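You operate a simulated robot arm through the tools that you are given. There is no shell and no other tool. Be economical: measure what you need, move in short steps, check, and stop when the job is done.

Carry out the task below with a simulated two-armed robot. There is one attempt and no reset: what you move stays moved.

JOB
Clamp the black cube mould, oil the middle of its floor and slide the red divider home.
Fine: dauber from the oil tin, back where it stood; a strip about 10 by 4 cm, wholly oiled; the mould stays clamped. Set down upright: oil dauber with the purple grip. A coat counts when it lies all over at full strength: go over it till it gets no stronger.

The check looks at the end state, three seconds after you hand in, the way a careful person would. Anything else that was tipped, shoved, dropped, spilled or broken makes it a failure.

ROBOT AND FRAMES
Two 7-joint arms with fingered hands on one trunk, on a base that drives. Base frame: it is fixed to the floor where the robot stands at the start and does not move with it; the origin is under the middle of the robot, x ahead of it, y to its left, z up. Lengths are in cm, angles in rad, forces in N, time in s.
The left shoulder is at the start at [7, 17.2, 127.7], the right one opposite. With the tool pointing down near the work surface each hand reaches from about 10 to 80 cm from the robot's upright axis, wherever it stands, measured 20 degrees to its own side. Places, roughly: bed of the bench clamp [100, -20, 90]; black clamp lever [110, -30, 100]; oil dauber with the purple grip (3x3x17 cm) [80, -20, 90]; white divider plate [125, -125, 25]. Payload 5 kg a hand.
The TCP of each hand is the grasp point between the finger pads, 4.3 cm short of the fingertips. In the tool frame z runs along the fingers and y along their closing line. Largest opening 14.4 cm; the body of the gripper starts 5 cm behind the TCP. The gripper is a hand of 5 fingers: y runs from the thumb to the fingers, the wrist lies at [-2.1, -12.4, -22.1] in the tool frame, and closing takes about 1.5 s.
Orientation is that of the tool frame in the base frame, as [roll, pitch, yaw] about the fixed x, y, z axes, in that order (R = Rz(yaw) Ry(pitch) Rx(roll)). With the fingers straight down and the wrist toward the robot, the tool's x, y and z point along [0, 1, 0], [1, 0, 0] and [0, 0, -1] of the base frame.

CONTROLS
- The arms move only by the tool send_rows. It takes "left_commands", "right_commands" or both (then of equal length, played together; a hand with none holds still); each is a list of rows, each a list of 3 entries, a list of its own where there are three numbers: the turn, a rotation vector about the base's x, y, z in units of 60 degrees (1.0 is 60 degrees), then the shift along the base's x, y, z in units of 250 mm (1.0 is 250 mm), then the opening, from 0 (shut) to 1 (fully open). In form: [[[wx, wy, wz], [dx, dy, dz], fingers], ...]. A call has 1 to 10 rows; each row is the pose to reach, as a shift and turn from the pose commanded when the call began. A call with a number of a shift or a turn outside -1 to 1 is refused whole. A row lasts 0.2 s, in which the tool goes at most 5 cm and 0.15 rad; a call with a longer step from one row to the next is refused whole, and so is a gripper value outside its range. Where a pose cannot be reached the arm comes as near as it can. A force on the tool above 50 N (or 10 N above the force at the start of the call, whichever is more), or a blocked arm, ends the call early, and 0.2 s more pass. Each finger travels about 4.5 cm/s and halts on what it meets, pressing with about 30 N; the grip force reading is that of the motor and also rises with nothing between the fingers. The clock runs only during rows and for 0.2 s after the last one: add rows that repeat a pose to give the fingers time. The reply holds the time, the measured pose of the TCP, the force on the tool along the base axes, the opening and the grip force, in the units named above and with some noise, with the torque about the TCP (base axes, N m) and any sound that the robot's microphone picked up.
- Cameras (640 x 400 px; columns grow to the right, rows downward): "scene" is now at [14.11, -0.79, 152]; the picture's right is [-0.09, -1.00, 0.00], its down [-0.49, 0.04, -0.87] and it looks along [0.87, -0.08, -0.49] (base axes); focal length 274 px, centre (320, 200). "left" rides on the left gripper at [-8.6, -10.8, -16.8] in its tool frame; the picture's right is [-0.80, -0.28, 0.53], its down [0.54, -0.73, 0.42] and it looks along [0.27, 0.63, 0.73] (tool axes); focal length 275 px, centre (320, 200). "right" rides on the right gripper at [8.6, -10.8, -16.8] in its tool frame; the picture's right is [-0.80, 0.28, -0.53], its down [-0.54, -0.73, 0.42] and it looks along [-0.27, 0.63, 0.73] (tool axes); focal length 275 px, centre (320, 200). There is no depth. A picture from a camera that has moved, and an enlarged one, comes with that camera's place and axes in the base frame and with its lens.
- get_image(camera): a new picture of that camera. The clock stands still meanwhile.
- lift_body(by): slides the trunk up (or, below 0, down) by that many cm; the arms and the scene camera ride with it, the base frame stays. It gives what a move gives, with no picture.
- steer(legs): drives the robot by 1 to 6 legs, each [ahead, left, turn to the left] in cm, cm and rad, along the robot's own axes; the way and the turn of a leg run together, so that a leg with both is an arc; at most 150 cm and 3.142 rad a leg. The arms and the cameras ride along, it lands a little off, and it stops where it bumps. It gives what a move gives.
- preshape(shape, hand): the hand has 5 fingers and takes this shape, open, in about a second: jaw (thumb against the fingers, like two jaws); tri (thumb and two fingers); tip (a fingertip pinch); poke (one finger out to press); point (the index stretched); flat (the hand flat); cup (the hand cupped); fist (a fist). The gripper value then closes the fingers along that shape, each until it touches; the sizes above hold for jaw. It gives what a move gives, with no picture.
- aim_head(pan, tilt): turns the head with the scene camera to pan (to the left, within 1.501 rad either way) and tilt (down, from -0.506 to 1.204), counted from straight ahead of the robot. It gives what a move gives.
- enlarge(camera, box): a new picture of the part [left, top, right, bottom] of that camera's present view, enlarged. The clock stands still meanwhile.
- close_job(): hands the job in; it is judged then, once.

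Go step by step. Nothing tells you exact positions but the pictures and the camera data: compare them with the known pose of the tool, close in by small moves and look again before you grip or let go. The budget is 120 turns and 100 pictures, counting those below and the enlarged ones. Unless the task says otherwise, let go and move clear before handing in.

The tools are called after ">>>" by a JSON object that holds its "fn" and its "kwargs". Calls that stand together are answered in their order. send_rows: Moves the arms, as the interface text tells. Its arguments: {"type":"object","properties":{"left_commands":{"type":"array"},"right_commands":{"type":"array"}},"required":[]} The other tools are called the same way: lift_body (by) slides the trunk up or down; preshape (shape, hand) gives the hand a shape; steer (legs) drives the base; aim_head (pan, tilt) turns the head that bears the scene camera; get_image (camera) takes a picture; enlarge (camera, box) takes an enlarged picture of a part of a camera's view; close_job () hands the job in.

At the start:

```text
clock: 0.0
left_eef_pos: [77.01, 31.55, 122.8]
left_tool_rot: [-3.142, 0.001, 1.572]
left_ft_force: [0.1, -0.1, -0.2]
left_moment: [-0.02, -0.01, 0.02]
left_opening: 14.36
left_gripper_force: 0.0
left_shape: jaw
right_eef_pos: [63.63, -44.1, 132.24]
right_tool_rot: [-3.139, -0.001, 1.57]
right_ft_force: [-0.3, -1.0, -0.5]
right_moment: [0.0, -0.05, -0.01]
right_opening: 14.37
right_gripper_force: 0.0
right_shape: jaw
trunk travel left (down, up): [-37.5, 56.5]
robot x, y, heading: [-0.21, 0.02, 0.005]
head pan, tilt: [-0.087, 0.511]
```

scene: 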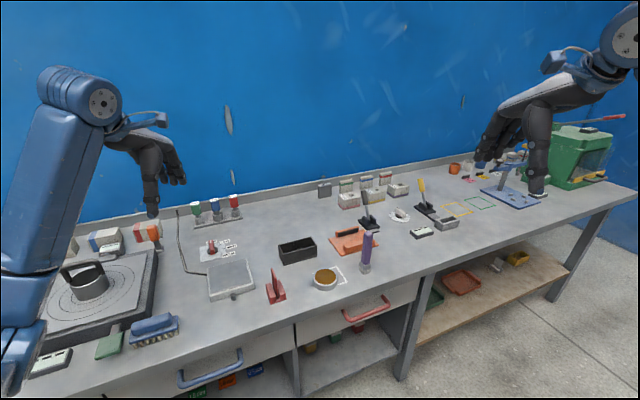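
right: 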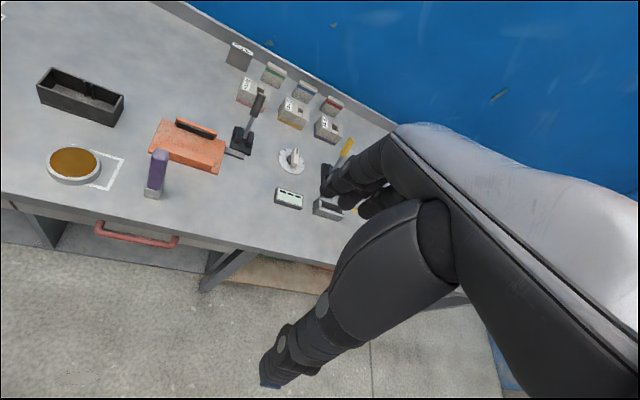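
left: 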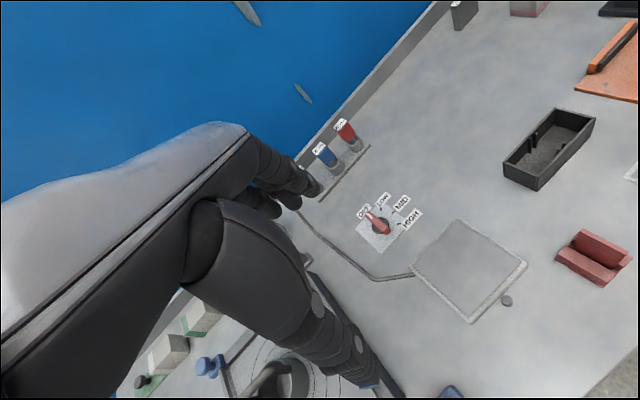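

The mould, orange clamp, oil tin, purple dauber and red divider all appear to be on the bench ahead. I'll enlarge the views to work out the parts.

>>> {"fn": "enlarge", "kwargs": {"camera": "scene", "box": [190, 180, 450, 340]}}

>>> {"fn": "enlarge", "kwargs": {"camera": "right", "box": [20, 30, 360, 240]}}

>>> {"fn": "enlarge", "kwargs": {"camera": "left", "box": [400, 0, 640, 300]}}

```text
2.46 times, centred on (320, 260) of scene
camera zoom: at [14.11, -0.79, 152.0], right [-0.09, -1.0, 0.0], down [-0.49, 0.04, -0.87], along [0.87, -0.08, -0.49], focal length 675 px, centre (320, 52)
```

zoom: 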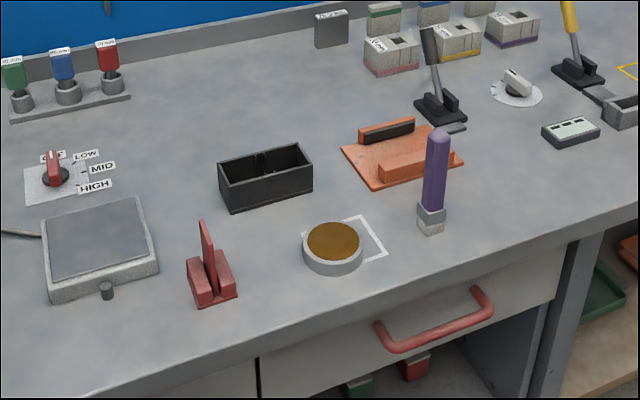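

```text
1.88 times, centred on (190, 135) of right
camera zoom: at [52.74, -35.38, 149.02], right [0.28, -0.8, 0.53], down [-0.73, -0.54, -0.42], along [0.63, -0.27, -0.73], focal length 518 px, centre (565, 322)
```

zoom: 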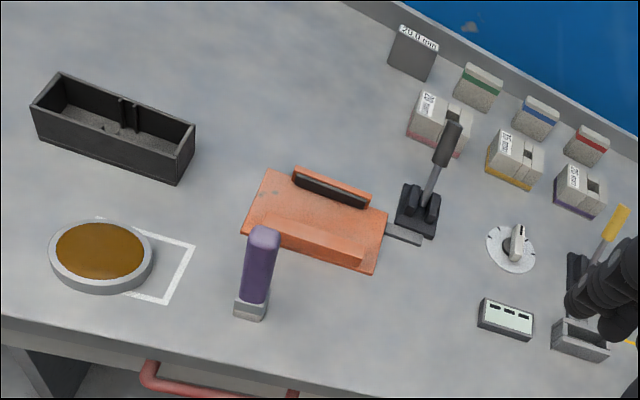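

```text
1.33 times, centred on (520, 150) of left
camera zoom: at [66.13, 23.0, 139.45], right [-0.28, -0.8, -0.53], down [-0.73, 0.54, -0.42], along [0.63, 0.27, -0.73], focal length 367 px, centre (53, 267)
```

zoom: 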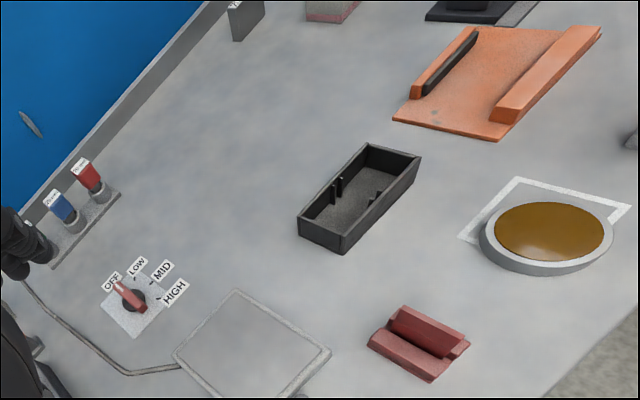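

The bench top is near z ≈ 84, and the bench looks yawed about 0.28 rad relative to me, with everything a bit far away. I'll turn square to the bench, move closer, then measure again.

>>> {"fn": "steer", "kwargs": {"legs": [[0, 0, 0.275], [18, -18, 0]]}}

>>> {"fn": "aim_head", "kwargs": {"pan": -0.2, "tilt": 0.85}}

>>> {"fn": "get_image", "kwargs": {"camera": "scene"}}

>>> {"fn": "get_image", "kwargs": {"camera": "right"}}

```text
clock: 2.7
left_eef_pos: [87.77, 38.88, 122.8]
left_tool_rot: [-3.14, 0.001, 1.842]
left_ft_force: [-0.2, -0.5, 0.2]
left_moment: [-0.01, -0.03, 0.04]
left_opening: 14.39
left_gripper_force: 0.1
left_shape: jaw
right_eef_pos: [95.15, -37.73, 132.34]
right_tool_rot: [-3.139, 0.0, 1.842]
right_ft_force: [0.3, -0.1, 0.2]
right_moment: [-0.04, 0.0, 0.01]
right_opening: 14.38
right_gripper_force: 0.1
right_shape: jaw
trunk travel left (down, up): [-37.5, 56.5]
robot x, y, heading: [22.22, -12.12, 0.272]
head pan, tilt: [-0.087, 0.511]
```

```text
clock: 3.6
left_eef_pos: [87.86, 38.88, 122.72]
left_tool_rot: [-3.141, -0.001, 1.843]
left_ft_force: [0.0, 0.0, -0.2]
left_moment: [0.01, 0.02, 0.0]
left_opening: 14.35
left_gripper_force: 0.0
left_shape: jaw
right_eef_pos: [95.11, -37.73, 132.23]
right_tool_rot: [3.141, 0.001, 1.842]
right_ft_force: [-0.9, -0.1, 0.0]
right_moment: [-0.02, -0.05, -0.01]
right_opening: 14.39
right_gripper_force: 0.1
right_shape: jaw
trunk travel left (down, up): [-37.5, 56.5]
robot x, y, heading: [22.32, -12.23, 0.275]
head pan, tilt: [-0.201, 0.85]
```

```text
93 pictures are left
camera scene: at [34.78, -10.36, 149.11], right [0.07, -1.0, 0.0], down [-0.75, -0.05, -0.66], along [0.66, 0.05, -0.75], focal length 274 px, centre (320, 200)
```

scene: 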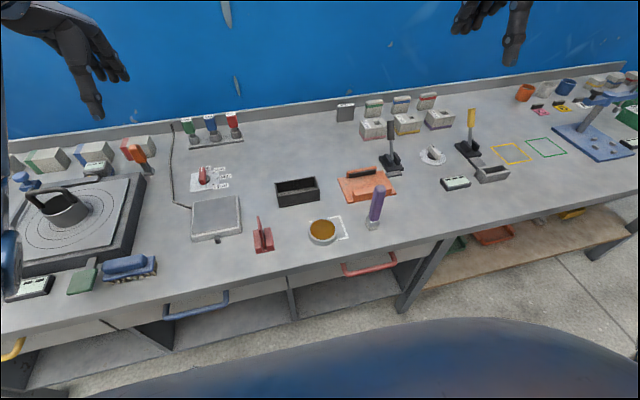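

```text
92 pictures are left
camera right: at [82.38, -32.27, 149.02], right [0.49, -0.69, 0.53], down [-0.55, -0.72, -0.42], along [0.68, -0.09, -0.73], focal length 275 px, centre (320, 200)
```

right: 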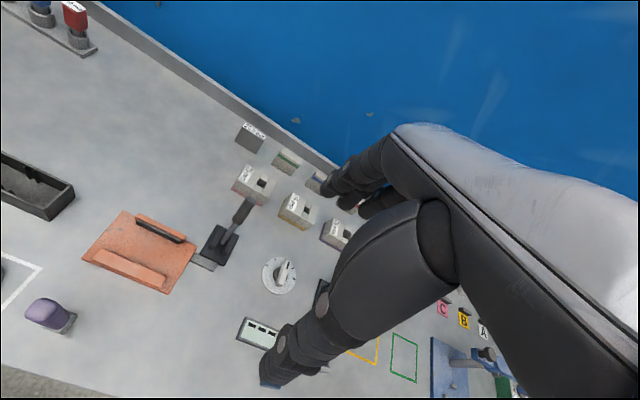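

The view is now square to the bench. I'll enlarge the area to get accurate positions.

>>> {"fn": "enlarge", "kwargs": {"camera": "scene", "box": [240, 140, 420, 260]}}

>>> {"fn": "enlarge", "kwargs": {"camera": "right", "box": [0, 130, 240, 350]}}

```text
3.33 times, centred on (330, 200) of scene
camera zoom: at [34.78, -10.36, 149.11], right [0.07, -1.0, 0.0], down [-0.75, -0.05, -0.66], along [0.66, 0.05, -0.75], focal length 914 px, centre (287, 200)
```

zoom: 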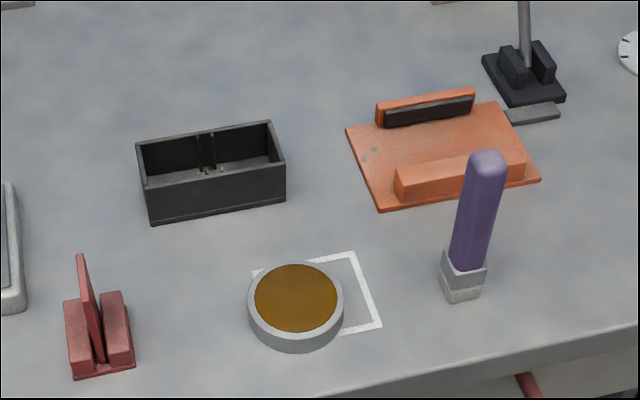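

```text
1.82 times, centred on (120, 240) of right
camera zoom: at [82.38, -32.27, 149.02], right [0.49, -0.69, 0.53], down [-0.55, -0.72, -0.42], along [0.68, -0.09, -0.73], focal length 500 px, centre (684, 127)
```

zoom: 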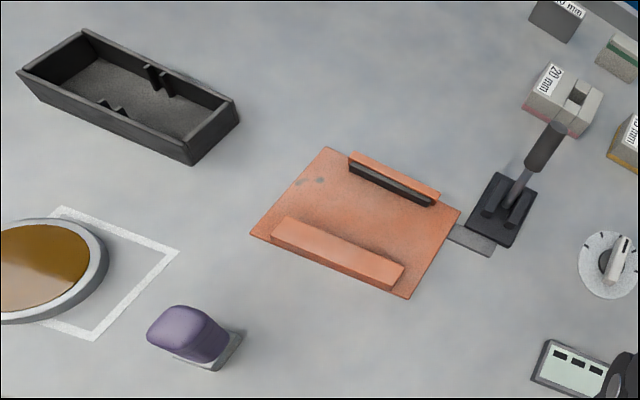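

The measurements come out as follows: mould about 12.7×5.8×4.5 cm centred near (92, 1), clamp bed near (98, -21) with a gap of about 7 cm, and lever leaning back at (109..116, -29). I'll move a little closer and bring the right hand over the clamp for a close look.

>>> {"fn": "steer", "kwargs": {"legs": [[10, -2, 0]]}}

>>> {"fn": "send_rows", "kwargs": {"right_commands": [[[0, 0, 0.14], [-0.1, 0.05, 0], 1], [[0, 0, 0.28], [-0.2, 0.1, 0], 1], [[0, 0, 0.42], [-0.3, 0.15, 0], 1], [[0, 0, 0.56], [-0.4, 0.2, 0], 1], [[0, 0, 0.7], [-0.5, 0.2, 0], 1], [[0, 0, 0.84], [-0.55, 0.2, 0], 1], [[0, 0, 0.98], [-0.55, 0.2, 0], 1]]}}

>>> {"fn": "get_image", "kwargs": {"camera": "right"}}

>>> {"fn": "aim_head", "kwargs": {"pan": -0.2, "tilt": 0.95}}

>>> {"fn": "get_image", "kwargs": {"camera": "scene"}}

```text
clock: 4.7
left_eef_pos: [98.08, 39.37, 122.87]
left_tool_rot: [3.141, 0.0, 1.841]
left_ft_force: [0.5, -0.5, -0.1]
left_moment: [0.02, 0.0, 0.02]
left_opening: 14.39
left_gripper_force: 0.0
left_shape: jaw
right_eef_pos: [105.2, -37.09, 132.36]
right_tool_rot: [3.14, 0.0, 1.839]
right_ft_force: [0.5, -0.2, -0.9]
right_moment: [0.0, 0.01, 0.0]
right_opening: 14.37
right_gripper_force: 0.1
right_shape: jaw
trunk travel left (down, up): [-37.5, 56.5]
robot x, y, heading: [32.4, -11.3, 0.266]
head pan, tilt: [-0.201, 0.85]
```

```text
clock: 6.3
left_eef_pos: [98.11, 39.71, 122.71]
left_tool_rot: [-3.139, 0.001, 1.84]
left_ft_force: [0.0, 0.3, 0.0]
left_moment: [-0.1, -0.03, 0.0]
left_opening: 14.37
left_gripper_force: 0.1
left_shape: jaw
right_eef_pos: [87.79, -28.96, 133.54]
right_tool_rot: [-3.14, -0.002, 2.862]
right_ft_force: [-0.4, 0.9, -0.7]
right_moment: [-0.1, -0.04, -0.01]
right_opening: 14.38
right_gripper_force: 0.1
right_shape: jaw
right hand out of reach, approached as far as the arm can: row 6, 7
trunk travel left (down, up): [-37.5, 56.5]
robot x, y, heading: [31.99, -11.3, 0.267]
head pan, tilt: [-0.201, 0.85]
```

```text
89 pictures are left
camera right: at [76.55, -36.89, 150.3], right [0.84, 0.05, 0.53], down [0.32, -0.85, -0.42], along [0.43, 0.53, -0.73], focal length 275 px, centre (320, 200)
```

right: 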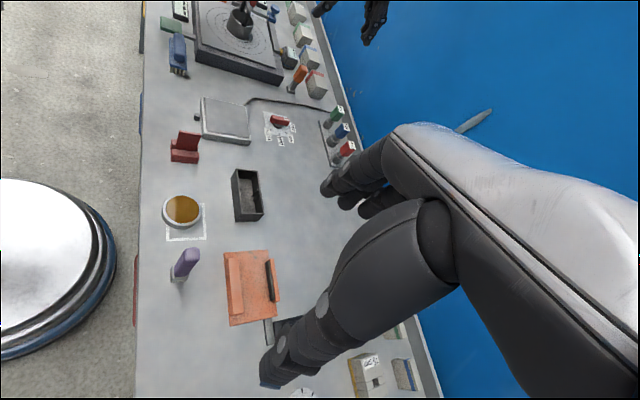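

```text
clock: 7.0
left_eef_pos: [98.02, 39.38, 122.84]
left_tool_rot: [-3.141, 0.0, 1.841]
left_ft_force: [-0.3, -0.9, -0.2]
left_moment: [0.0, 0.01, 0.01]
left_opening: 14.38
left_gripper_force: 0.1
left_shape: jaw
right_eef_pos: [87.87, -29.17, 133.39]
right_tool_rot: [-3.141, -0.003, 2.859]
right_ft_force: [0.1, 0.2, -0.5]
right_moment: [0.01, 0.03, 0.04]
right_opening: 14.39
right_gripper_force: 0.1
right_shape: jaw
trunk travel left (down, up): [-37.5, 56.5]
robot x, y, heading: [31.89, -11.11, 0.267]
head pan, tilt: [-0.201, 0.949]
```

```text
88 pictures are left
camera scene: at [44.3, -9.7, 148.37], right [0.07, -1.0, 0.0], down [-0.81, -0.06, -0.58], along [0.58, 0.04, -0.81], focal length 274 px, centre (320, 200)
```

scene: 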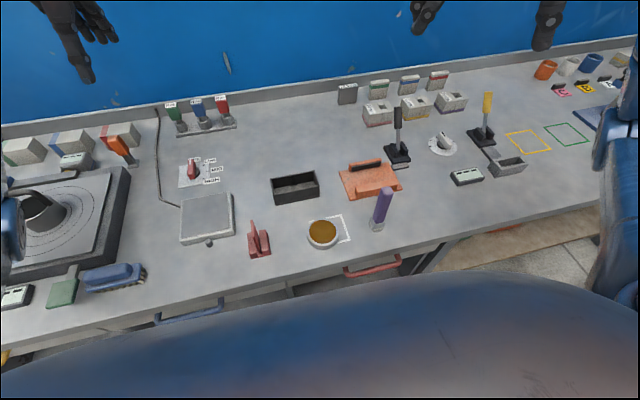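

The hand is at the edge of its reach up this high, but that will ease as it descends. I'll take a precise zoom of the mould and clamp from this nearer viewpoint.

>>> {"fn": "enlarge", "kwargs": {"camera": "scene", "box": [240, 130, 420, 260]}}

>>> {"fn": "enlarge", "kwargs": {"camera": "right", "box": [150, 120, 310, 340]}}

```text
3.08 times, centred on (330, 195) of scene
camera zoom: at [44.3, -9.7, 148.37], right [0.07, -1.0, 0.0], down [-0.81, -0.06, -0.58], along [0.58, 0.04, -0.81], focal length 843 px, centre (289, 215)
```

zoom: 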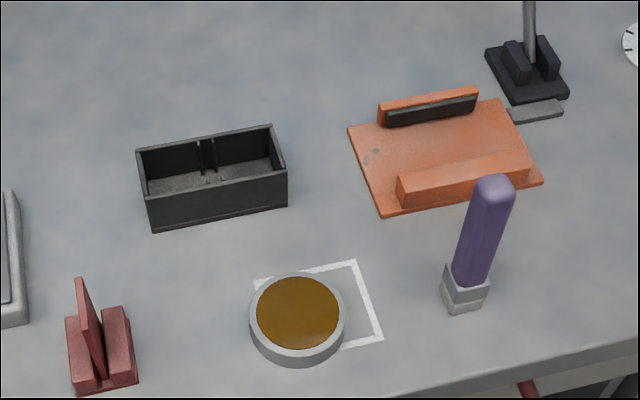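

```text
1.82 times, centred on (230, 230) of right
camera zoom: at [76.6, -37.2, 150.25], right [0.85, 0.05, 0.53], down [0.32, -0.85, -0.42], along [0.43, 0.53, -0.73], focal length 500 px, centre (484, 146)
```

zoom: 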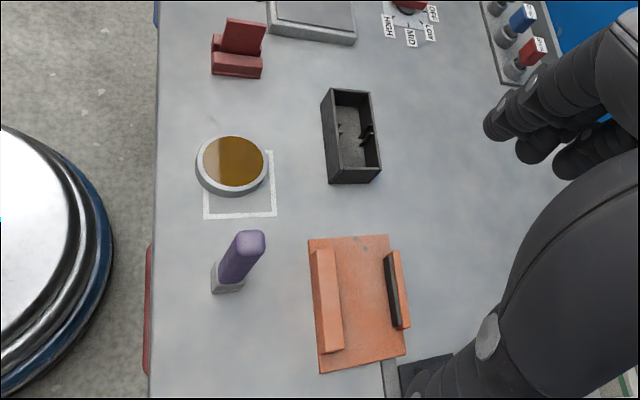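

Mould corners give a centre of about (92.4, 0.7), yaw 0.305, top z about 88.8. I'll bring the right hand down towards a hover, turned so the fingers span the mould's length.

>>> {"fn": "send_rows", "kwargs": {"right_commands": [[[0, 0, 0.09], [-0.02, 0.12, -0.13], 1], [[0, 0, 0.18], [-0.04, 0.25, -0.26], 1], [[0, 0, 0.28], [-0.06, 0.38, -0.39], 1], [[0, 0, 0.37], [-0.08, 0.51, -0.52], 1], [[0, 0, 0.46], [-0.1, 0.64, -0.64], 1], [[0, 0, 0.56], [-0.12, 0.77, -0.76], 1], [[0, 0, 0.56], [-0.12, 0.77, -0.76], 1]]}}

```text
clock: 8.6
left_eef_pos: [98.18, 39.61, 122.61]
left_tool_rot: [-3.14, 0.001, 1.843]
left_ft_force: [-0.1, 0.1, -0.7]
left_moment: [-0.04, -0.02, 0.0]
left_opening: 14.35
left_gripper_force: 0.0
left_shape: jaw
right_eef_pos: [75.56, -9.57, 122.21]
right_tool_rot: [-3.111, 0.029, -2.903]
right_ft_force: [0.8, -0.4, -0.4]
right_moment: [-0.02, 0.03, 0.0]
right_opening: 14.4
right_gripper_force: 0.1
right_shape: jaw
right hand out of reach, approached as far as the arm can: row 1, 2, 3, 4, 5, 6, 7
trunk travel left (down, up): [-37.5, 56.5]
robot x, y, heading: [32.03, -11.34, 0.27]
head pan, tilt: [-0.201, 0.949]
```

The arm is out of reach here because the shoulder is low relative to the bench. I'll raise the trunk so that a downward-pointing tool is easier.

>>> {"fn": "lift_body", "kwargs": {"by": 35}}

>>> {"fn": "send_rows", "kwargs": {"right_commands": [[[0, 0, 0], [0, 0, -0.15], 1], [[0, 0, 0], [0, 0, -0.3], 1], [[0, 0, 0], [0, 0, -0.45], 1], [[0, 0, 0], [0, 0, -0.6], 1], [[0, 0, 0], [0, 0, -0.75], 1], [[0, 0, 0], [0, 0, -0.9], 1], [[0, 0, 0], [0, 0, -0.9], 1]]}}

```text
clock: 12.0
left_eef_pos: [98.26, 39.39, 157.68]
left_tool_rot: [-3.141, 0.0, 1.841]
left_ft_force: [0.9, -0.6, 0.2]
left_moment: [0.01, 0.02, -0.01]
left_opening: 14.39
left_gripper_force: 0.1
left_shape: jaw
right_eef_pos: [75.44, -9.76, 157.25]
right_tool_rot: [-3.111, 0.033, -2.906]
right_ft_force: [0.0, -0.4, 0.2]
right_moment: [-0.01, 0.0, 0.0]
right_opening: 14.38
right_gripper_force: 0.1
right_shape: jaw
trunk travel left (down, up): [-72.5, 21.5]
robot x, y, heading: [32.04, -11.72, 0.269]
head pan, tilt: [-0.201, 0.949]
```

```text
clock: 13.6
left_eef_pos: [98.08, 39.43, 157.78]
left_tool_rot: [-3.141, 0.001, 1.841]
left_ft_force: [0.5, 0.2, 0.1]
left_moment: [0.0, 0.0, -0.01]
left_opening: 14.38
left_gripper_force: 0.1
left_shape: jaw
right_eef_pos: [72.87, -12.4, 153.1]
right_tool_rot: [-3.113, 0.027, -2.911]
right_ft_force: [0.0, 0.3, -0.9]
right_moment: [0.0, 0.0, -0.02]
right_opening: 14.37
right_gripper_force: 0.0
right_shape: jaw
right hand out of reach, approached as far as the arm can: row 1, 2, 3, 4, 5, 6, 7
trunk travel left (down, up): [-72.5, 21.5]
robot x, y, heading: [32.39, -11.54, 0.263]
head pan, tilt: [-0.201, 0.949]
```

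That is still blocked, probably by a wrist limit at this yaw. I'll turn the hand back while descending to find out what is reachable.

>>> {"fn": "send_rows", "kwargs": {"right_commands": [[[0, 0, -0.14], [0, -0.05, -0.1], 1], [[0, 0, -0.28], [0, -0.1, -0.2], 1], [[0, 0, -0.42], [0, -0.15, -0.3], 1], [[0, 0, -0.56], [0, -0.2, -0.35], 1], [[0, 0, -0.7], [0, -0.25, -0.4], 1], [[0, 0, -0.84], [0, -0.3, -0.45], 1], [[0, 0, -0.84], [0, -0.3, -0.45], 1]]}}

```text
clock: 15.2
left_eef_pos: [98.01, 39.37, 157.74]
left_tool_rot: [-3.141, -0.001, 1.841]
left_ft_force: [0.0, -0.3, 0.2]
left_moment: [0.01, 0.0, -0.01]
left_opening: 14.4
left_gripper_force: 0.1
left_shape: jaw
right_eef_pos: [86.13, -18.97, 142.12]
right_tool_rot: [-3.112, 0.031, 2.498]
right_ft_force: [0.5, 0.1, -0.2]
right_moment: [0.04, 0.01, -0.02]
right_opening: 14.38
right_gripper_force: 0.1
right_shape: jaw
right hand out of reach, approached as far as the arm can: row 1, 2, 3, 4, 5, 6, 7
trunk travel left (down, up): [-72.5, 21.5]
robot x, y, heading: [31.99, -11.67, 0.265]
head pan, tilt: [-0.201, 0.949]
```

The hand is moving now. I'll keep descending straight at this yaw.

>>> {"fn": "send_rows", "kwargs": {"right_commands": [[[0, 0, 0], [0, 0, -0.15], 1], [[0, 0, 0], [0, 0, -0.3], 1], [[0, 0, 0], [0, 0, -0.45], 1], [[0, 0, 0], [0, 0, -0.6], 1], [[0, 0, 0], [0, 0, -0.75], 1], [[0, 0, 0], [0, 0, -0.9], 1], [[0, 0, 0], [0, 0, -1.0], 1], [[0, 0, 0], [0, 0, -1.0], 1]]}}

>>> {"fn": "get_image", "kwargs": {"camera": "scene"}}

```text
clock: 17.0
left_eef_pos: [98.05, 39.36, 157.68]
left_tool_rot: [-3.141, 0.0, 1.842]
left_ft_force: [-0.6, 0.0, 0.3]
left_moment: [0.02, -0.02, -0.01]
left_opening: 14.37
left_gripper_force: 0.2
left_shape: jaw
right_eef_pos: [85.78, -19.01, 116.96]
right_tool_rot: [-3.113, 0.032, 2.498]
right_ft_force: [-0.5, 0.3, 0.0]
right_moment: [-0.02, -0.02, 0.04]
right_opening: 14.37
right_gripper_force: 0.0
right_shape: jaw
trunk travel left (down, up): [-72.5, 21.5]
robot x, y, heading: [32.22, -11.57, 0.269]
head pan, tilt: [-0.201, 0.949]
```

```text
85 pictures are left
camera scene: at [44.36, -9.7, 183.36], right [0.07, -1.0, 0.0], down [-0.81, -0.06, -0.58], along [0.58, 0.04, -0.81], focal length 274 px, centre (320, 200)
```

scene: 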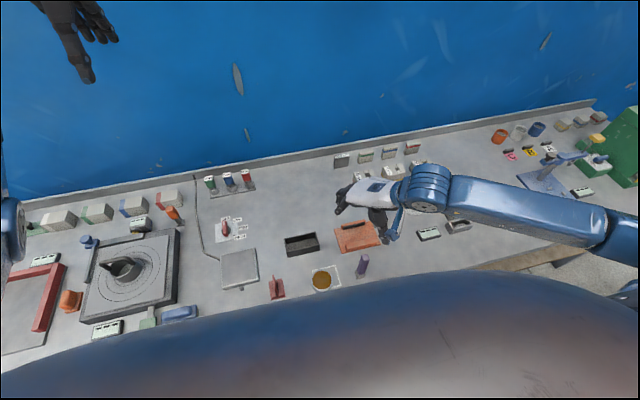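

The hand is reachable here. Next I move to hover over the mould while turning to the mould's axis and levelling the small tilt.

>>> {"fn": "send_rows", "kwargs": {"right_commands": [[[0.004, 0.003, 0.13], [0.04, 0.11, 0], 1], [[0.008, 0.006, 0.26], [0.08, 0.22, 0], 1], [[0.012, 0.009, 0.39], [0.12, 0.34, 0], 1], [[0.017, 0.013, 0.52], [0.16, 0.45, 0], 1], [[0.022, 0.017, 0.65], [0.2, 0.56, -0.05], 1], [[0.026, 0.02, 0.78], [0.23, 0.68, -0.1], 1], [[0.03, 0.023, 0.906], [0.265, 0.788, -0.15], 1], [[0.03, 0.023, 0.906], [0.265, 0.788, -0.2], 1]]}}

>>> {"fn": "get_image", "kwargs": {"camera": "right"}}

```text
clock: 18.8
left_eef_pos: [98.56, 39.75, 157.55]
left_tool_rot: [-3.139, 0.003, 1.841]
left_ft_force: [1.2, 0.7, -0.3]
left_moment: [-0.02, 0.07, -0.03]
left_opening: 14.41
left_gripper_force: 0.0
left_shape: jaw
right_eef_pos: [91.5, 4.11, 114.52]
right_tool_rot: [3.095, 0.001, -2.924]
right_ft_force: [5.1, 1.1, 6.5]
right_moment: [-0.16, 0.23, 0.27]
right_opening: 14.4
right_gripper_force: 0.1
right_shape: jaw
right hand out of reach, approached as far as the arm can: row 6, 7, 8
trunk travel left (down, up): [-72.5, 21.5]
robot x, y, heading: [32.47, -11.53, 0.265]
head pan, tilt: [-0.201, 0.949]
```

```text
84 pictures are left
camera right: at [85.52, -8.89, 130.78], right [0.72, 0.42, 0.55], down [0.68, -0.57, -0.45], along [0.12, 0.7, -0.7], focal length 275 px, centre (320, 200)
```

right: 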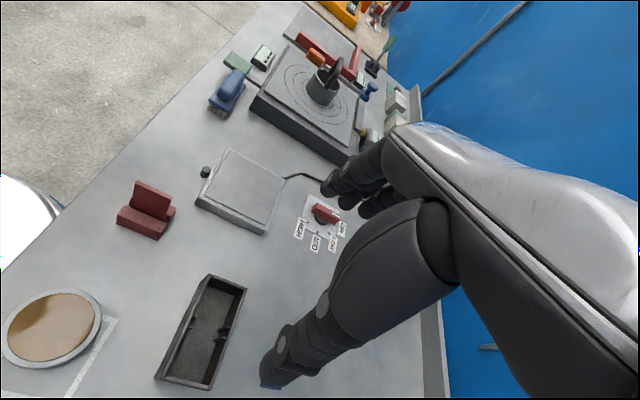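

The mould yaw is just past this arm's wrist limit. Turning the base left puts the work at the right hand's own side.

>>> {"fn": "steer", "kwargs": {"legs": [[0, 0, 0.27]]}}

```text
clock: 20.1
left_eef_pos: [82.72, 54.81, 157.76]
left_tool_rot: [-3.139, -0.001, 2.106]
left_ft_force: [0.6, -0.1, -1.5]
left_moment: [-0.01, 0.05, -0.02]
left_opening: 14.37
left_gripper_force: 0.0
left_shape: jaw
right_eef_pos: [85.07, 18.34, 114.21]
right_tool_rot: [3.1, 0.025, -2.619]
right_ft_force: [-0.2, 0.4, -0.3]
right_moment: [-0.01, 0.01, 0.0]
right_opening: 14.4
right_gripper_force: 0.1
right_shape: jaw
trunk travel left (down, up): [-72.5, 21.5]
robot x, y, heading: [32.13, -11.74, 0.534]
head pan, tilt: [-0.201, 0.949]
```

>>> {"fn": "send_rows", "kwargs": {"right_commands": [[[-0.01, 0, -0.05], [0.06, -0.14, -0.06], 1], [[-0.02, 0, -0.1], [0.12, -0.28, -0.12], 1], [[-0.03, 0, -0.15], [0.18, -0.42, -0.18], 1], [[-0.046, 0, -0.2], [0.24, -0.56, -0.24], 1], [[-0.046, 0, -0.207], [0.293, -0.706, -0.3], 1], [[-0.046, 0, -0.207], [0.293, -0.706, -0.3], 1]]}}

>>> {"fn": "get_image", "kwargs": {"camera": "right"}}

>>> {"fn": "aim_head", "kwargs": {"pan": -0.5, "tilt": 1.0}}

>>> {"fn": "get_image", "kwargs": {"camera": "scene"}}

```text
clock: 21.5
left_eef_pos: [82.23, 54.68, 157.81]
left_tool_rot: [3.141, -0.002, 2.108]
left_ft_force: [-0.8, -0.5, 0.8]
left_moment: [0.05, -0.03, 0.02]
left_opening: 14.4
left_gripper_force: 0.1
left_shape: jaw
right_eef_pos: [92.93, 4.24, 105.87]
right_tool_rot: [3.102, 0.021, -2.845]
right_ft_force: [0.3, 1.3, 1.9]
right_moment: [-0.11, 0.02, 0.04]
right_opening: 14.41
right_gripper_force: 0.0
right_shape: jaw
right hand out of reach, approached as far as the arm can: row 1, 2, 3, 4, 5, 6
trunk travel left (down, up): [-72.5, 21.5]
robot x, y, heading: [32.57, -11.69, 0.537]
head pan, tilt: [-0.201, 0.949]
```

```text
83 pictures are left
camera right: at [87.83, -9.33, 121.85], right [0.67, 0.48, 0.56], down [0.73, -0.52, -0.44], along [0.08, 0.71, -0.7], focal length 275 px, centre (320, 200)
```

right: 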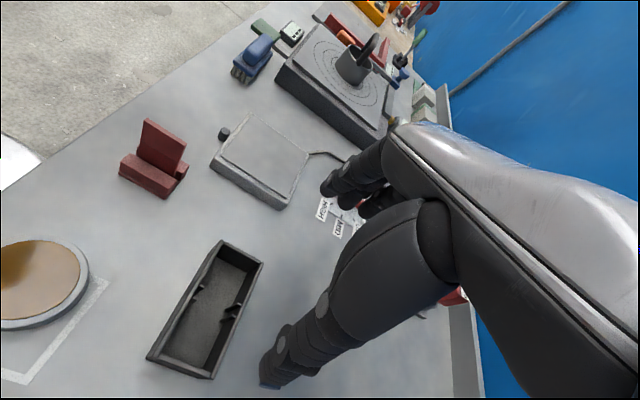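

```text
clock: 22.3
left_eef_pos: [82.3, 54.84, 157.75]
left_tool_rot: [-3.142, 0.0, 2.108]
left_ft_force: [-0.6, 0.7, -0.6]
left_moment: [0.01, 0.01, 0.01]
left_opening: 14.39
left_gripper_force: 0.0
left_shape: jaw
right_eef_pos: [92.98, 4.11, 105.71]
right_tool_rot: [3.104, 0.021, -2.846]
right_ft_force: [-0.3, -0.1, 0.0]
right_moment: [0.02, 0.04, 0.01]
right_opening: 14.4
right_gripper_force: 0.1
right_shape: jaw
trunk travel left (down, up): [-72.5, 21.5]
robot x, y, heading: [32.36, -11.67, 0.538]
head pan, tilt: [-0.499, 1.0]
```

```text
82 pictures are left
camera scene: at [43.57, -8.79, 183.0], right [0.04, -1.0, 0.0], down [-0.84, -0.03, -0.54], along [0.54, 0.02, -0.84], focal length 274 px, centre (320, 200)
```

scene: 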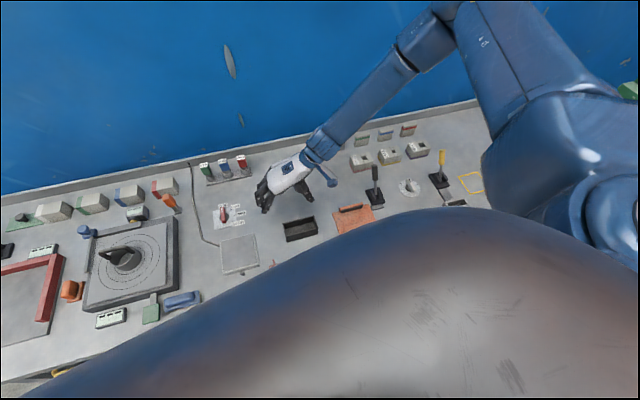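

The right arm's wrist is limiting here, and the left hand with its wrist to the left suits this geometry better. I'll raise the right hand, reposition the base facing slightly right, and use the left hand for the mould.

>>> {"fn": "send_rows", "kwargs": {"right_commands": [[[0, 0, -0.1], [-0.1, -0.1, 0.15], 1], [[0, 0, -0.2], [-0.2, -0.2, 0.3], 1], [[0, 0, -0.33], [-0.3, -0.3, 0.45], 1], [[0, 0, -0.46], [-0.4, -0.4, 0.6], 1], [[0, 0, -0.59], [-0.4, -0.5, 0.75], 1], [[0, 0, -0.72], [-0.4, -0.6, 0.85], 1], [[0, 0, -0.85], [-0.4, -0.7, 0.9], 1], [[0, 0, -0.98], [-0.4, -0.8, 0.9], 1], [[0, 0, -0.98], [-0.4, -0.8, 0.9], 1]]}}

>>> {"fn": "steer", "kwargs": {"legs": [[-9.3, -7.2, 0], [0, 0, -0.49]]}}

```text
refused: row 1 steps farther than a row can; nothing moved
```

```text
clock: 25.0
left_eef_pos: [103.54, 12.54, 157.55]
left_tool_rot: [-3.141, 0.002, 1.613]
left_ft_force: [0.5, 1.4, -1.0]
left_moment: [-0.08, -0.02, 0.02]
left_opening: 14.37
left_gripper_force: 0.1
left_shape: jaw
right_eef_pos: [88.8, -37.25, 105.57]
right_tool_rot: [3.107, 0.02, 2.942]
right_ft_force: [-0.8, -0.1, 1.0]
right_moment: [-0.08, 0.03, 0.03]
right_opening: 14.4
right_gripper_force: 0.0
right_shape: jaw
trunk travel left (down, up): [-72.5, 21.5]
robot x, y, heading: [27.66, -22.75, 0.038]
head pan, tilt: [-0.499, 1.0]
```

The raise was refused but the base drove anyway, so I'll check nothing was touched, after lifting the right hand clear.

>>> {"fn": "send_rows", "kwargs": {"right_commands": [[[0, 0, -0.1], [-0.03, -0.03, 0.15], 1], [[0, 0, -0.23], [-0.08, -0.06, 0.3], 1], [[0, 0, -0.36], [-0.12, -0.09, 0.45], 1], [[0, 0, -0.49], [-0.16, -0.12, 0.6], 1], [[0, 0, -0.62], [-0.2, -0.15, 0.75], 1], [[0, 0, -0.75], [-0.25, -0.2, 0.85], 1], [[0, 0, -0.88], [-0.3, -0.25, 0.9], 1], [[0, 0, -0.99], [-0.35, -0.3, 0.9], 1], [[0, 0, -0.99], [-0.35, -0.3, 0.9], 1]]}}

>>> {"fn": "aim_head", "kwargs": {"pan": 0.1, "tilt": 0.95}}

>>> {"fn": "get_image", "kwargs": {"camera": "scene"}}

```text
clock: 27.0
left_eef_pos: [103.44, 12.23, 157.75]
left_tool_rot: [3.141, 0.0, 1.612]
left_ft_force: [0.8, 0.5, 0.7]
left_moment: [-0.01, 0.0, 0.0]
left_opening: 14.41
left_gripper_force: 0.1
left_shape: jaw
right_eef_pos: [80.02, -45.05, 128.25]
right_tool_rot: [3.106, 0.02, 1.903]
right_ft_force: [-0.8, 0.2, 0.8]
right_moment: [0.02, -0.01, 0.02]
right_opening: 14.38
right_gripper_force: 0.1
right_shape: jaw
trunk travel left (down, up): [-72.5, 21.5]
robot x, y, heading: [27.94, -22.37, 0.041]
head pan, tilt: [-0.499, 1.0]
```

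```text
clock: 28.0
left_eef_pos: [103.41, 12.29, 157.77]
left_tool_rot: [3.141, 0.0, 1.614]
left_ft_force: [0.4, -0.4, 0.6]
left_moment: [0.05, 0.0, 0.01]
left_opening: 14.37
left_gripper_force: 0.0
left_shape: jaw
right_eef_pos: [79.99, -45.1, 128.12]
right_tool_rot: [3.105, 0.019, 1.906]
right_ft_force: [-0.3, -0.2, -0.8]
right_moment: [0.01, 0.03, -0.01]
right_opening: 14.39
right_gripper_force: 0.1
right_shape: jaw
trunk travel left (down, up): [-72.5, 21.5]
robot x, y, heading: [27.65, -22.49, 0.043]
head pan, tilt: [0.099, 0.949]
```

```text
81 pictures are left
camera scene: at [40.08, -21.34, 183.36], right [0.14, -0.99, 0.0], down [-0.81, -0.11, -0.58], along [0.58, 0.08, -0.81], focal length 274 px, centre (320, 200)
```

scene: 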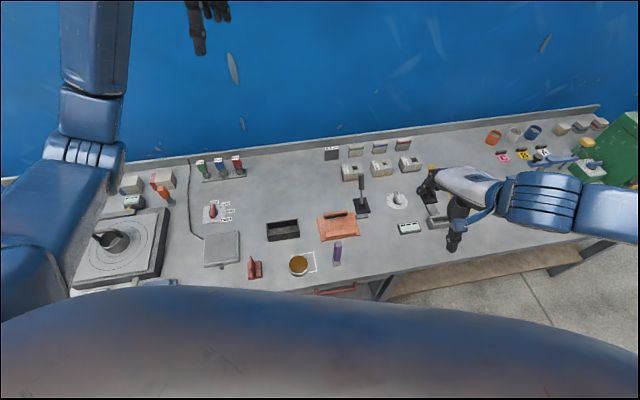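

Nothing appears disturbed. Next I bring the left hand down over the mould, turning its wrist to the left.

>>> {"fn": "send_rows", "kwargs": {"left_commands": [[[0, 0, -0.12], [-0.05, -0.04, -0.13], 1], [[0, 0, -0.24], [-0.1, -0.08, -0.26], 1], [[0, 0, -0.36], [-0.15, -0.12, -0.39], 1], [[0, 0, -0.48], [-0.2, -0.16, -0.52], 1], [[0, 0, -0.6], [-0.25, -0.2, -0.65], 1], [[0, 0, -0.72], [-0.3, -0.24, -0.78], 1], [[0, 0, -0.84], [-0.35, -0.28, -0.9], 1], [[0, 0, -0.96], [-0.4, -0.32, -1.0], 1], [[0, 0, -0.96], [-0.4, -0.32, -1.0], 1]]}}

>>> {"fn": "send_rows", "kwargs": {"left_commands": [[[0, 0, -0.1], [-0.01, -0.05, -0.15], 1], [[0, 0, -0.2], [-0.02, -0.1, -0.3], 1], [[0, 0, -0.29], [-0.03, -0.14, -0.45], 1], [[0, 0, -0.29], [-0.04, -0.145, -0.6], 1], [[0, 0, -0.29], [-0.04, -0.145, -0.75], 1], [[0, 0, -0.29], [-0.04, -0.145, -0.9], 1], [[0, 0, -0.29], [-0.04, -0.145, -1.0], 1], [[0, 0, -0.29], [-0.04, -0.145, -1.0], 1]]}}

>>> {"fn": "get_image", "kwargs": {"camera": "left"}}

>>> {"fn": "get_image", "kwargs": {"camera": "scene"}}

```text
clock: 30.0
left_eef_pos: [93.7, 4.14, 132.79]
left_tool_rot: [-3.141, 0.0, 0.606]
left_ft_force: [0.9, -0.8, -0.6]
left_moment: [-0.03, 0.01, -0.04]
left_opening: 14.4
left_gripper_force: 0.1
left_shape: jaw
right_eef_pos: [79.97, -45.09, 128.15]
right_tool_rot: [3.105, 0.02, 1.906]
right_ft_force: [-0.5, -0.8, 0.6]
right_moment: [0.01, -0.02, -0.04]
right_opening: 14.38
right_gripper_force: 0.1
right_shape: jaw
trunk travel left (down, up): [-72.5, 21.5]
robot x, y, heading: [27.86, -22.62, 0.039]
head pan, tilt: [0.099, 0.949]
```

```text
clock: 31.8
left_eef_pos: [92.56, 0.67, 107.83]
left_tool_rot: [3.141, 0.0, 0.302]
left_ft_force: [0.2, -0.3, 0.1]
left_moment: [-0.02, -0.01, 0.0]
left_opening: 14.38
left_gripper_force: 0.1
left_shape: jaw
right_eef_pos: [79.98, -44.97, 128.21]
right_tool_rot: [3.105, 0.02, 1.905]
right_ft_force: [0.4, 0.7, 0.2]
right_moment: [-0.01, -0.03, 0.02]
right_opening: 14.39
right_gripper_force: 0.0
right_shape: jaw
trunk travel left (down, up): [-72.5, 21.5]
robot x, y, heading: [27.83, -22.4, 0.044]
head pan, tilt: [0.099, 0.949]
```

```text
80 pictures are left
camera left: at [81.01, 8.47, 124.5], right [-0.84, 0.03, -0.53], down [0.3, 0.85, -0.42], along [0.44, -0.52, -0.73], focal length 275 px, centre (320, 200)
```

left: 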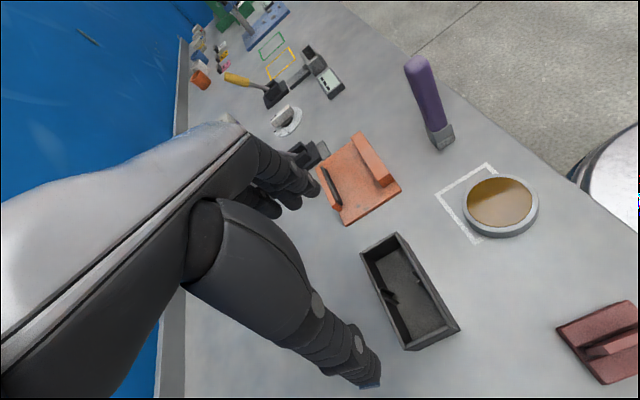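

```text
79 pictures are left
camera scene: at [40.05, -21.3, 183.36], right [0.14, -0.99, 0.0], down [-0.81, -0.11, -0.58], along [0.58, 0.08, -0.81], focal length 274 px, centre (320, 200)
```

scene: 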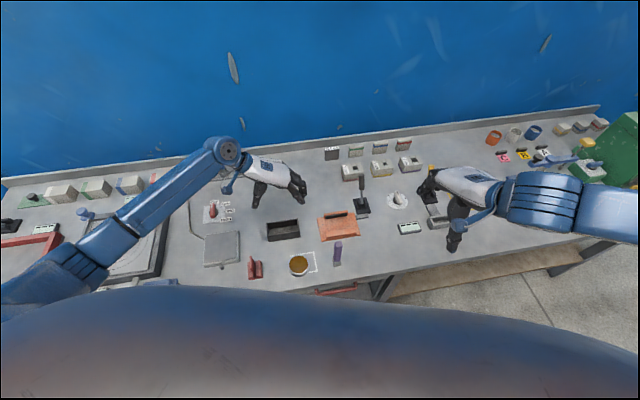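

The left arm reaches this exactly. I'll zoom in with the hand camera to refine the mould's centre relative to the hand.

>>> {"fn": "enlarge", "kwargs": {"camera": "left", "box": [340, 210, 480, 370]}}

>>> {"fn": "enlarge", "kwargs": {"camera": "scene", "box": [230, 180, 370, 280]}}

```text
2.50 times, centred on (410, 290) of left
camera zoom: at [81.01, 8.47, 124.5], right [-0.84, 0.03, -0.53], down [0.3, 0.85, -0.42], along [0.44, -0.52, -0.73], focal length 688 px, centre (95, -25)
```

zoom: 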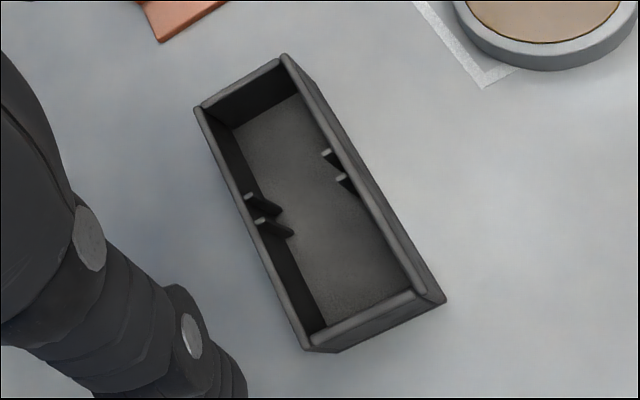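

```text
4.00 times, centred on (300, 230) of scene
camera zoom: at [40.05, -21.3, 183.36], right [0.14, -0.99, 0.0], down [-0.81, -0.11, -0.58], along [0.58, 0.08, -0.81], focal length 1096 px, centre (400, 80)
```

zoom: 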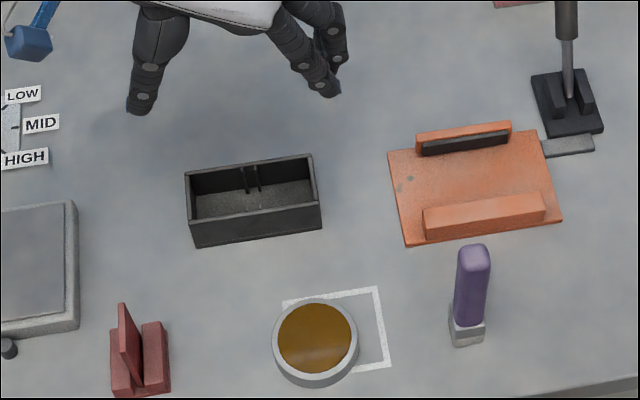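

The mould sits about 1.5 cm toward me from the hand axis. I'll correct that, lower 8 cm and measure again, since the change in view will also fix the height.

>>> {"fn": "send_rows", "kwargs": {"left_commands": [[[0, 0, 0], [-0.03, -0.015, -0.1], 1], [[0, 0, 0], [-0.055, -0.026, -0.22], 1], [[0, 0, 0], [-0.055, -0.026, -0.32], 1], [[0, 0, 0], [-0.055, -0.026, -0.32], 1]]}}

>>> {"fn": "enlarge", "kwargs": {"camera": "left", "box": [320, 220, 520, 400]}}

```text
clock: 32.8
left_eef_pos: [91.31, 0.05, 99.56]
left_tool_rot: [-3.14, 0.0, 0.305]
left_ft_force: [-0.5, 0.5, 0.1]
left_moment: [0.02, -0.01, 0.0]
left_opening: 14.38
left_gripper_force: 0.0
left_shape: jaw
right_eef_pos: [80.11, -44.96, 128.12]
right_tool_rot: [3.105, 0.019, 1.905]
right_ft_force: [-0.1, 0.3, -0.6]
right_moment: [0.0, 0.02, 0.01]
right_opening: 14.39
right_gripper_force: 0.0
right_shape: jaw
trunk travel left (down, up): [-72.5, 21.5]
robot x, y, heading: [28.01, -22.52, 0.042]
head pan, tilt: [0.099, 0.949]
```

```text
2.22 times, centred on (420, 310) of left
camera zoom: at [79.73, 7.87, 116.39], right [-0.84, 0.03, -0.53], down [0.3, 0.85, -0.42], along [0.44, -0.52, -0.73], focal length 612 px, centre (98, -44)
```

zoom: 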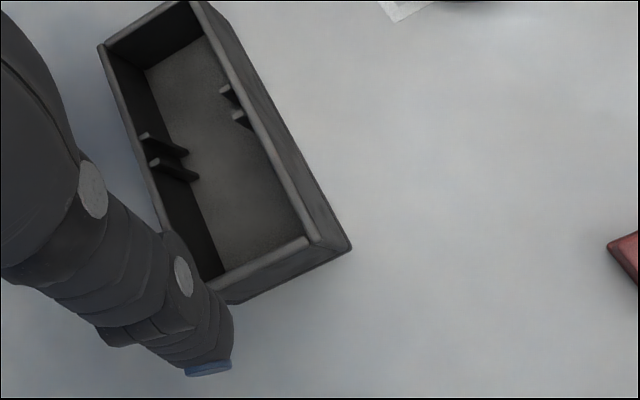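

The mould top is at z ≈ 90.5 and the hand is centred on it to within 2–3 mm. I'll descend so the fingertips straddle the ends about 2.8 cm below the rim.

>>> {"fn": "send_rows", "kwargs": {"left_commands": [[[0, 0, 0], [-0.006, -0.002, -0.1], 1], [[0, 0, 0], [-0.006, -0.002, -0.2], 1], [[0, 0, 0], [-0.006, -0.002, -0.3], 1], [[0, 0, 0], [-0.006, -0.002, -0.3], 1]]}}

>>> {"fn": "enlarge", "kwargs": {"camera": "scene", "box": [230, 180, 370, 280]}}

>>> {"fn": "get_image", "kwargs": {"camera": "left"}}

```text
clock: 33.8
left_eef_pos: [90.96, 0.07, 92.21]
left_tool_rot: [-3.141, 0.0, 0.304]
left_ft_force: [-0.5, 0.9, 1.0]
left_moment: [0.09, 0.02, 0.0]
left_opening: 14.4
left_gripper_force: 0.1
left_shape: jaw
right_eef_pos: [80.09, -44.89, 128.29]
right_tool_rot: [3.104, 0.021, 1.906]
right_ft_force: [0.4, 0.5, 0.6]
right_moment: [0.01, 0.0, 0.02]
right_opening: 14.38
right_gripper_force: 0.1
right_shape: jaw
trunk travel left (down, up): [-72.5, 21.5]
robot x, y, heading: [27.8, -22.38, 0.045]
head pan, tilt: [0.099, 0.949]
```

```text
4.00 times, centred on (300, 230) of scene
camera zoom: at [40.04, -21.3, 183.36], right [0.14, -0.99, 0.0], down [-0.81, -0.11, -0.58], along [0.58, 0.08, -0.81], focal length 1096 px, centre (400, 80)
```

zoom: 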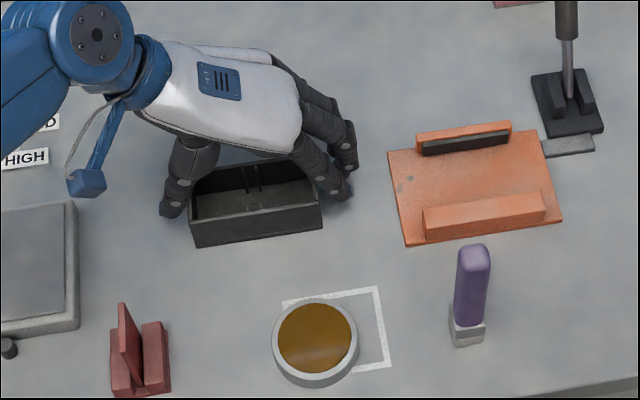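

```text
74 pictures are left
camera left: at [79.48, 7.77, 108.91], right [-0.84, 0.03, -0.53], down [0.3, 0.85, -0.42], along [0.44, -0.52, -0.73], focal length 275 px, centre (320, 200)
```

left: 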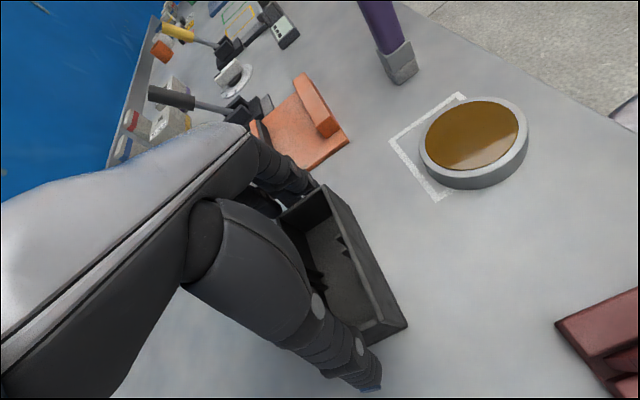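

The fingers straddle the two ends and look centred, so I'll close the grip.

>>> {"fn": "send_rows", "kwargs": {"left_commands": [[[0, 0, 0], [0, 0, 0], 0.8], [[0, 0, 0], [0, 0, 0], 0.6], [[0, 0, 0], [0, 0, 0], 0.4], [[0, 0, 0], [0, 0, 0], 0.4], [[0, 0, 0], [0, 0, 0], 0.4]]}}

>>> {"fn": "enlarge", "kwargs": {"camera": "scene", "box": [230, 180, 370, 280]}}

```text
clock: 35.0
left_eef_pos: [91.02, -0.09, 92.27]
left_tool_rot: [3.14, 0.0, 0.303]
left_ft_force: [-0.2, 0.8, -0.2]
left_moment: [-0.12, -0.06, 0.0]
left_opening: 12.51
left_gripper_force: 29.9
left_shape: jaw
right_eef_pos: [79.94, -44.98, 128.11]
right_tool_rot: [3.104, 0.02, 1.907]
right_ft_force: [0.1, 0.1, 0.4]
right_moment: [0.05, 0.01, -0.01]
right_opening: 14.38
right_gripper_force: 0.1
right_shape: jaw
trunk travel left (down, up): [-72.5, 21.5]
robot x, y, heading: [27.74, -22.61, 0.036]
head pan, tilt: [0.099, 0.949]
```

```text
4.00 times, centred on (300, 230) of scene
camera zoom: at [40.07, -21.3, 183.36], right [0.14, -0.99, 0.0], down [-0.81, -0.11, -0.58], along [0.58, 0.08, -0.81], focal length 1096 px, centre (400, 80)
```

zoom: 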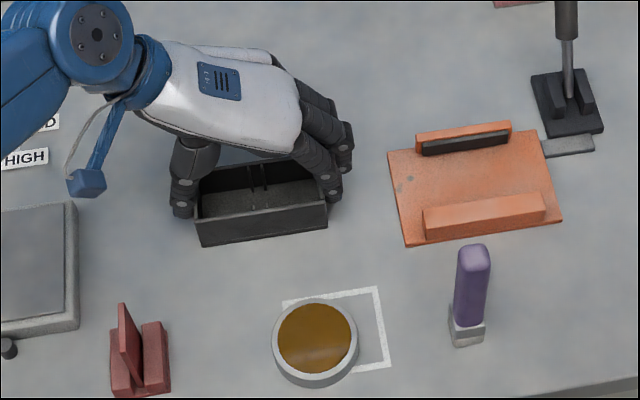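

The grip holds, and the mould's length reads 12.5 cm. Before lifting I'll zoom tightly on the clamp to fix the gap's location.

>>> {"fn": "enlarge", "kwargs": {"camera": "scene", "box": [320, 190, 384, 246]}}

>>> {"fn": "enlarge", "kwargs": {"camera": "left", "box": [230, 60, 370, 200]}}

>>> {"fn": "get_image", "kwargs": {"camera": "right"}}

```text
7.14 times, centred on (352, 218) of scene
camera zoom: at [40.07, -21.3, 183.36], right [0.14, -0.99, 0.0], down [-0.81, -0.11, -0.58], along [0.58, 0.08, -0.81], focal length 1958 px, centre (91, 71)
```

zoom: 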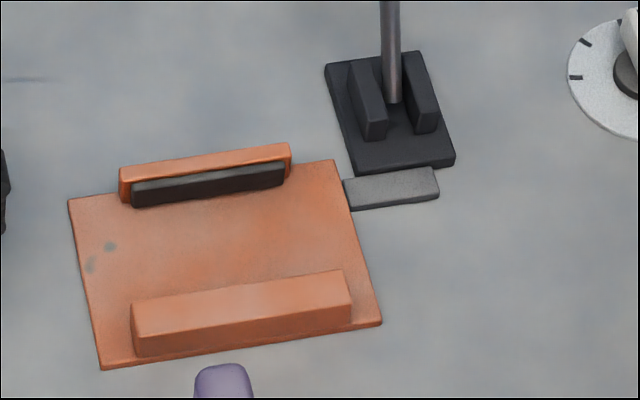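

```text
2.86 times, centred on (300, 130) of left
camera zoom: at [79.49, 7.76, 108.91], right [-0.84, 0.03, -0.53], down [0.3, 0.85, -0.42], along [0.44, -0.52, -0.73], focal length 786 px, centre (377, 400)
```

zoom: 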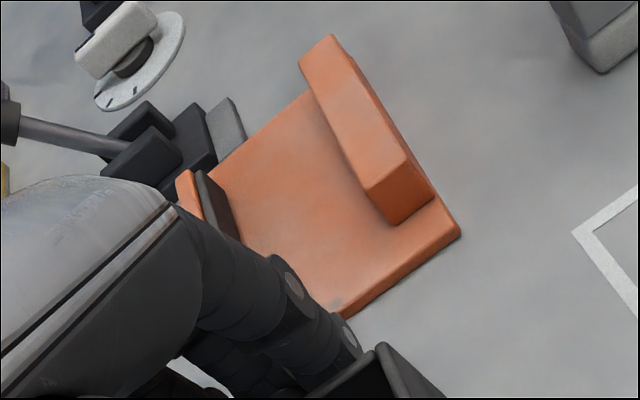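

```text
70 pictures are left
camera right: at [66.22, -40.21, 144.33], right [0.51, -0.66, 0.56], down [-0.49, -0.75, -0.44], along [0.71, -0.05, -0.7], focal length 275 px, centre (320, 200)
```

right: 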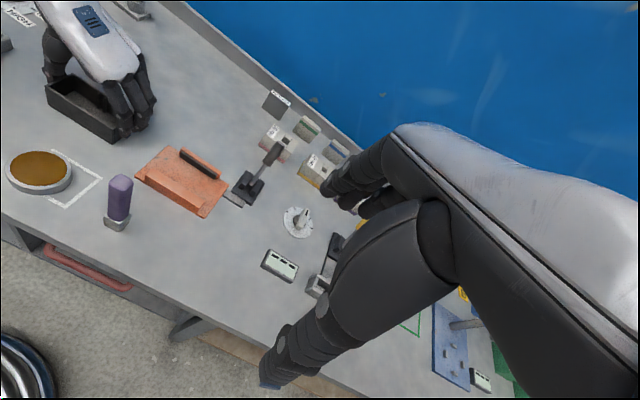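

The gap is about 7.1 cm wide for a 5.8 cm mould, centred near (97.1, -20.7), with the bed at z ≈ 87. I'll lift the mould and carry it to hover above the bed.

>>> {"fn": "send_rows", "kwargs": {"left_commands": [[[0, 0, 0], [0, 0, 0.08], 0.4], [[0, 0, 0], [0, 0, 0.2], 0.4], [[0, 0, 0], [0, 0, 0.32], 0.4], [[0, 0, 0], [0.045, -0.15, 0.32], 0.4], [[0, 0, 0], [0.09, -0.3, 0.32], 0.4], [[0, 0, 0], [0.14, -0.47, 0.32], 0.4], [[0, 0, 0], [0.19, -0.64, 0.32], 0.4], [[0, 0, 0], [0.23, -0.77, 0.32], 0.4], [[0, 0, 0], [0.245, -0.824, 0.32], 0.4], [[0, 0, 0], [0.245, -0.824, 0.32], 0.4]]}}

>>> {"fn": "enlarge", "kwargs": {"camera": "scene", "box": [280, 160, 400, 250]}}

>>> {"fn": "get_image", "kwargs": {"camera": "left"}}

```text
clock: 37.2
left_eef_pos: [97.01, -20.71, 100.23]
left_tool_rot: [3.14, 0.0, 0.304]
left_ft_force: [0.1, -0.8, -2.9]
left_moment: [-0.01, -0.01, -0.04]
left_opening: 12.49
left_gripper_force: 29.5
left_shape: jaw
right_eef_pos: [79.89, -44.97, 128.14]
right_tool_rot: [3.104, 0.021, 1.906]
right_ft_force: [0.1, -0.1, 0.8]
right_moment: [-0.03, -0.01, 0.0]
right_opening: 14.41
right_gripper_force: 0.0
right_shape: jaw
trunk travel left (down, up): [-72.5, 21.5]
robot x, y, heading: [27.63, -22.73, 0.043]
head pan, tilt: [0.099, 0.949]
```

```text
4.44 times, centred on (340, 205) of scene
camera zoom: at [40.08, -21.25, 183.36], right [0.14, -0.99, 0.0], down [-0.81, -0.11, -0.58], along [0.58, 0.08, -0.81], focal length 1218 px, centre (231, 178)
```

zoom: 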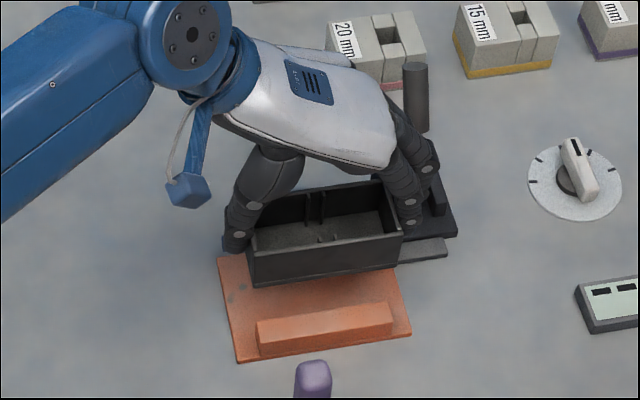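

```text
68 pictures are left
camera left: at [85.48, -12.92, 116.93], right [-0.84, 0.03, -0.53], down [0.3, 0.85, -0.42], along [0.44, -0.52, -0.73], focal length 275 px, centre (320, 200)
```

left: 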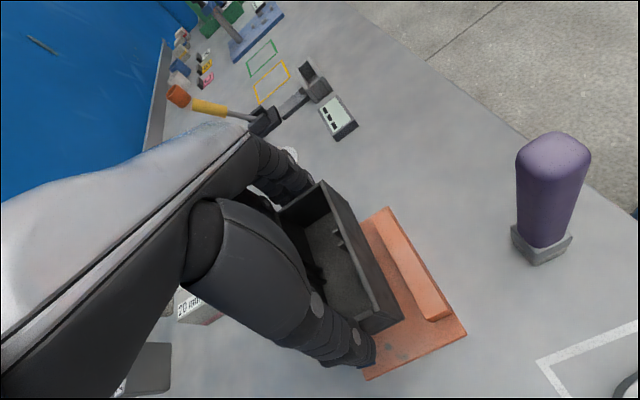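

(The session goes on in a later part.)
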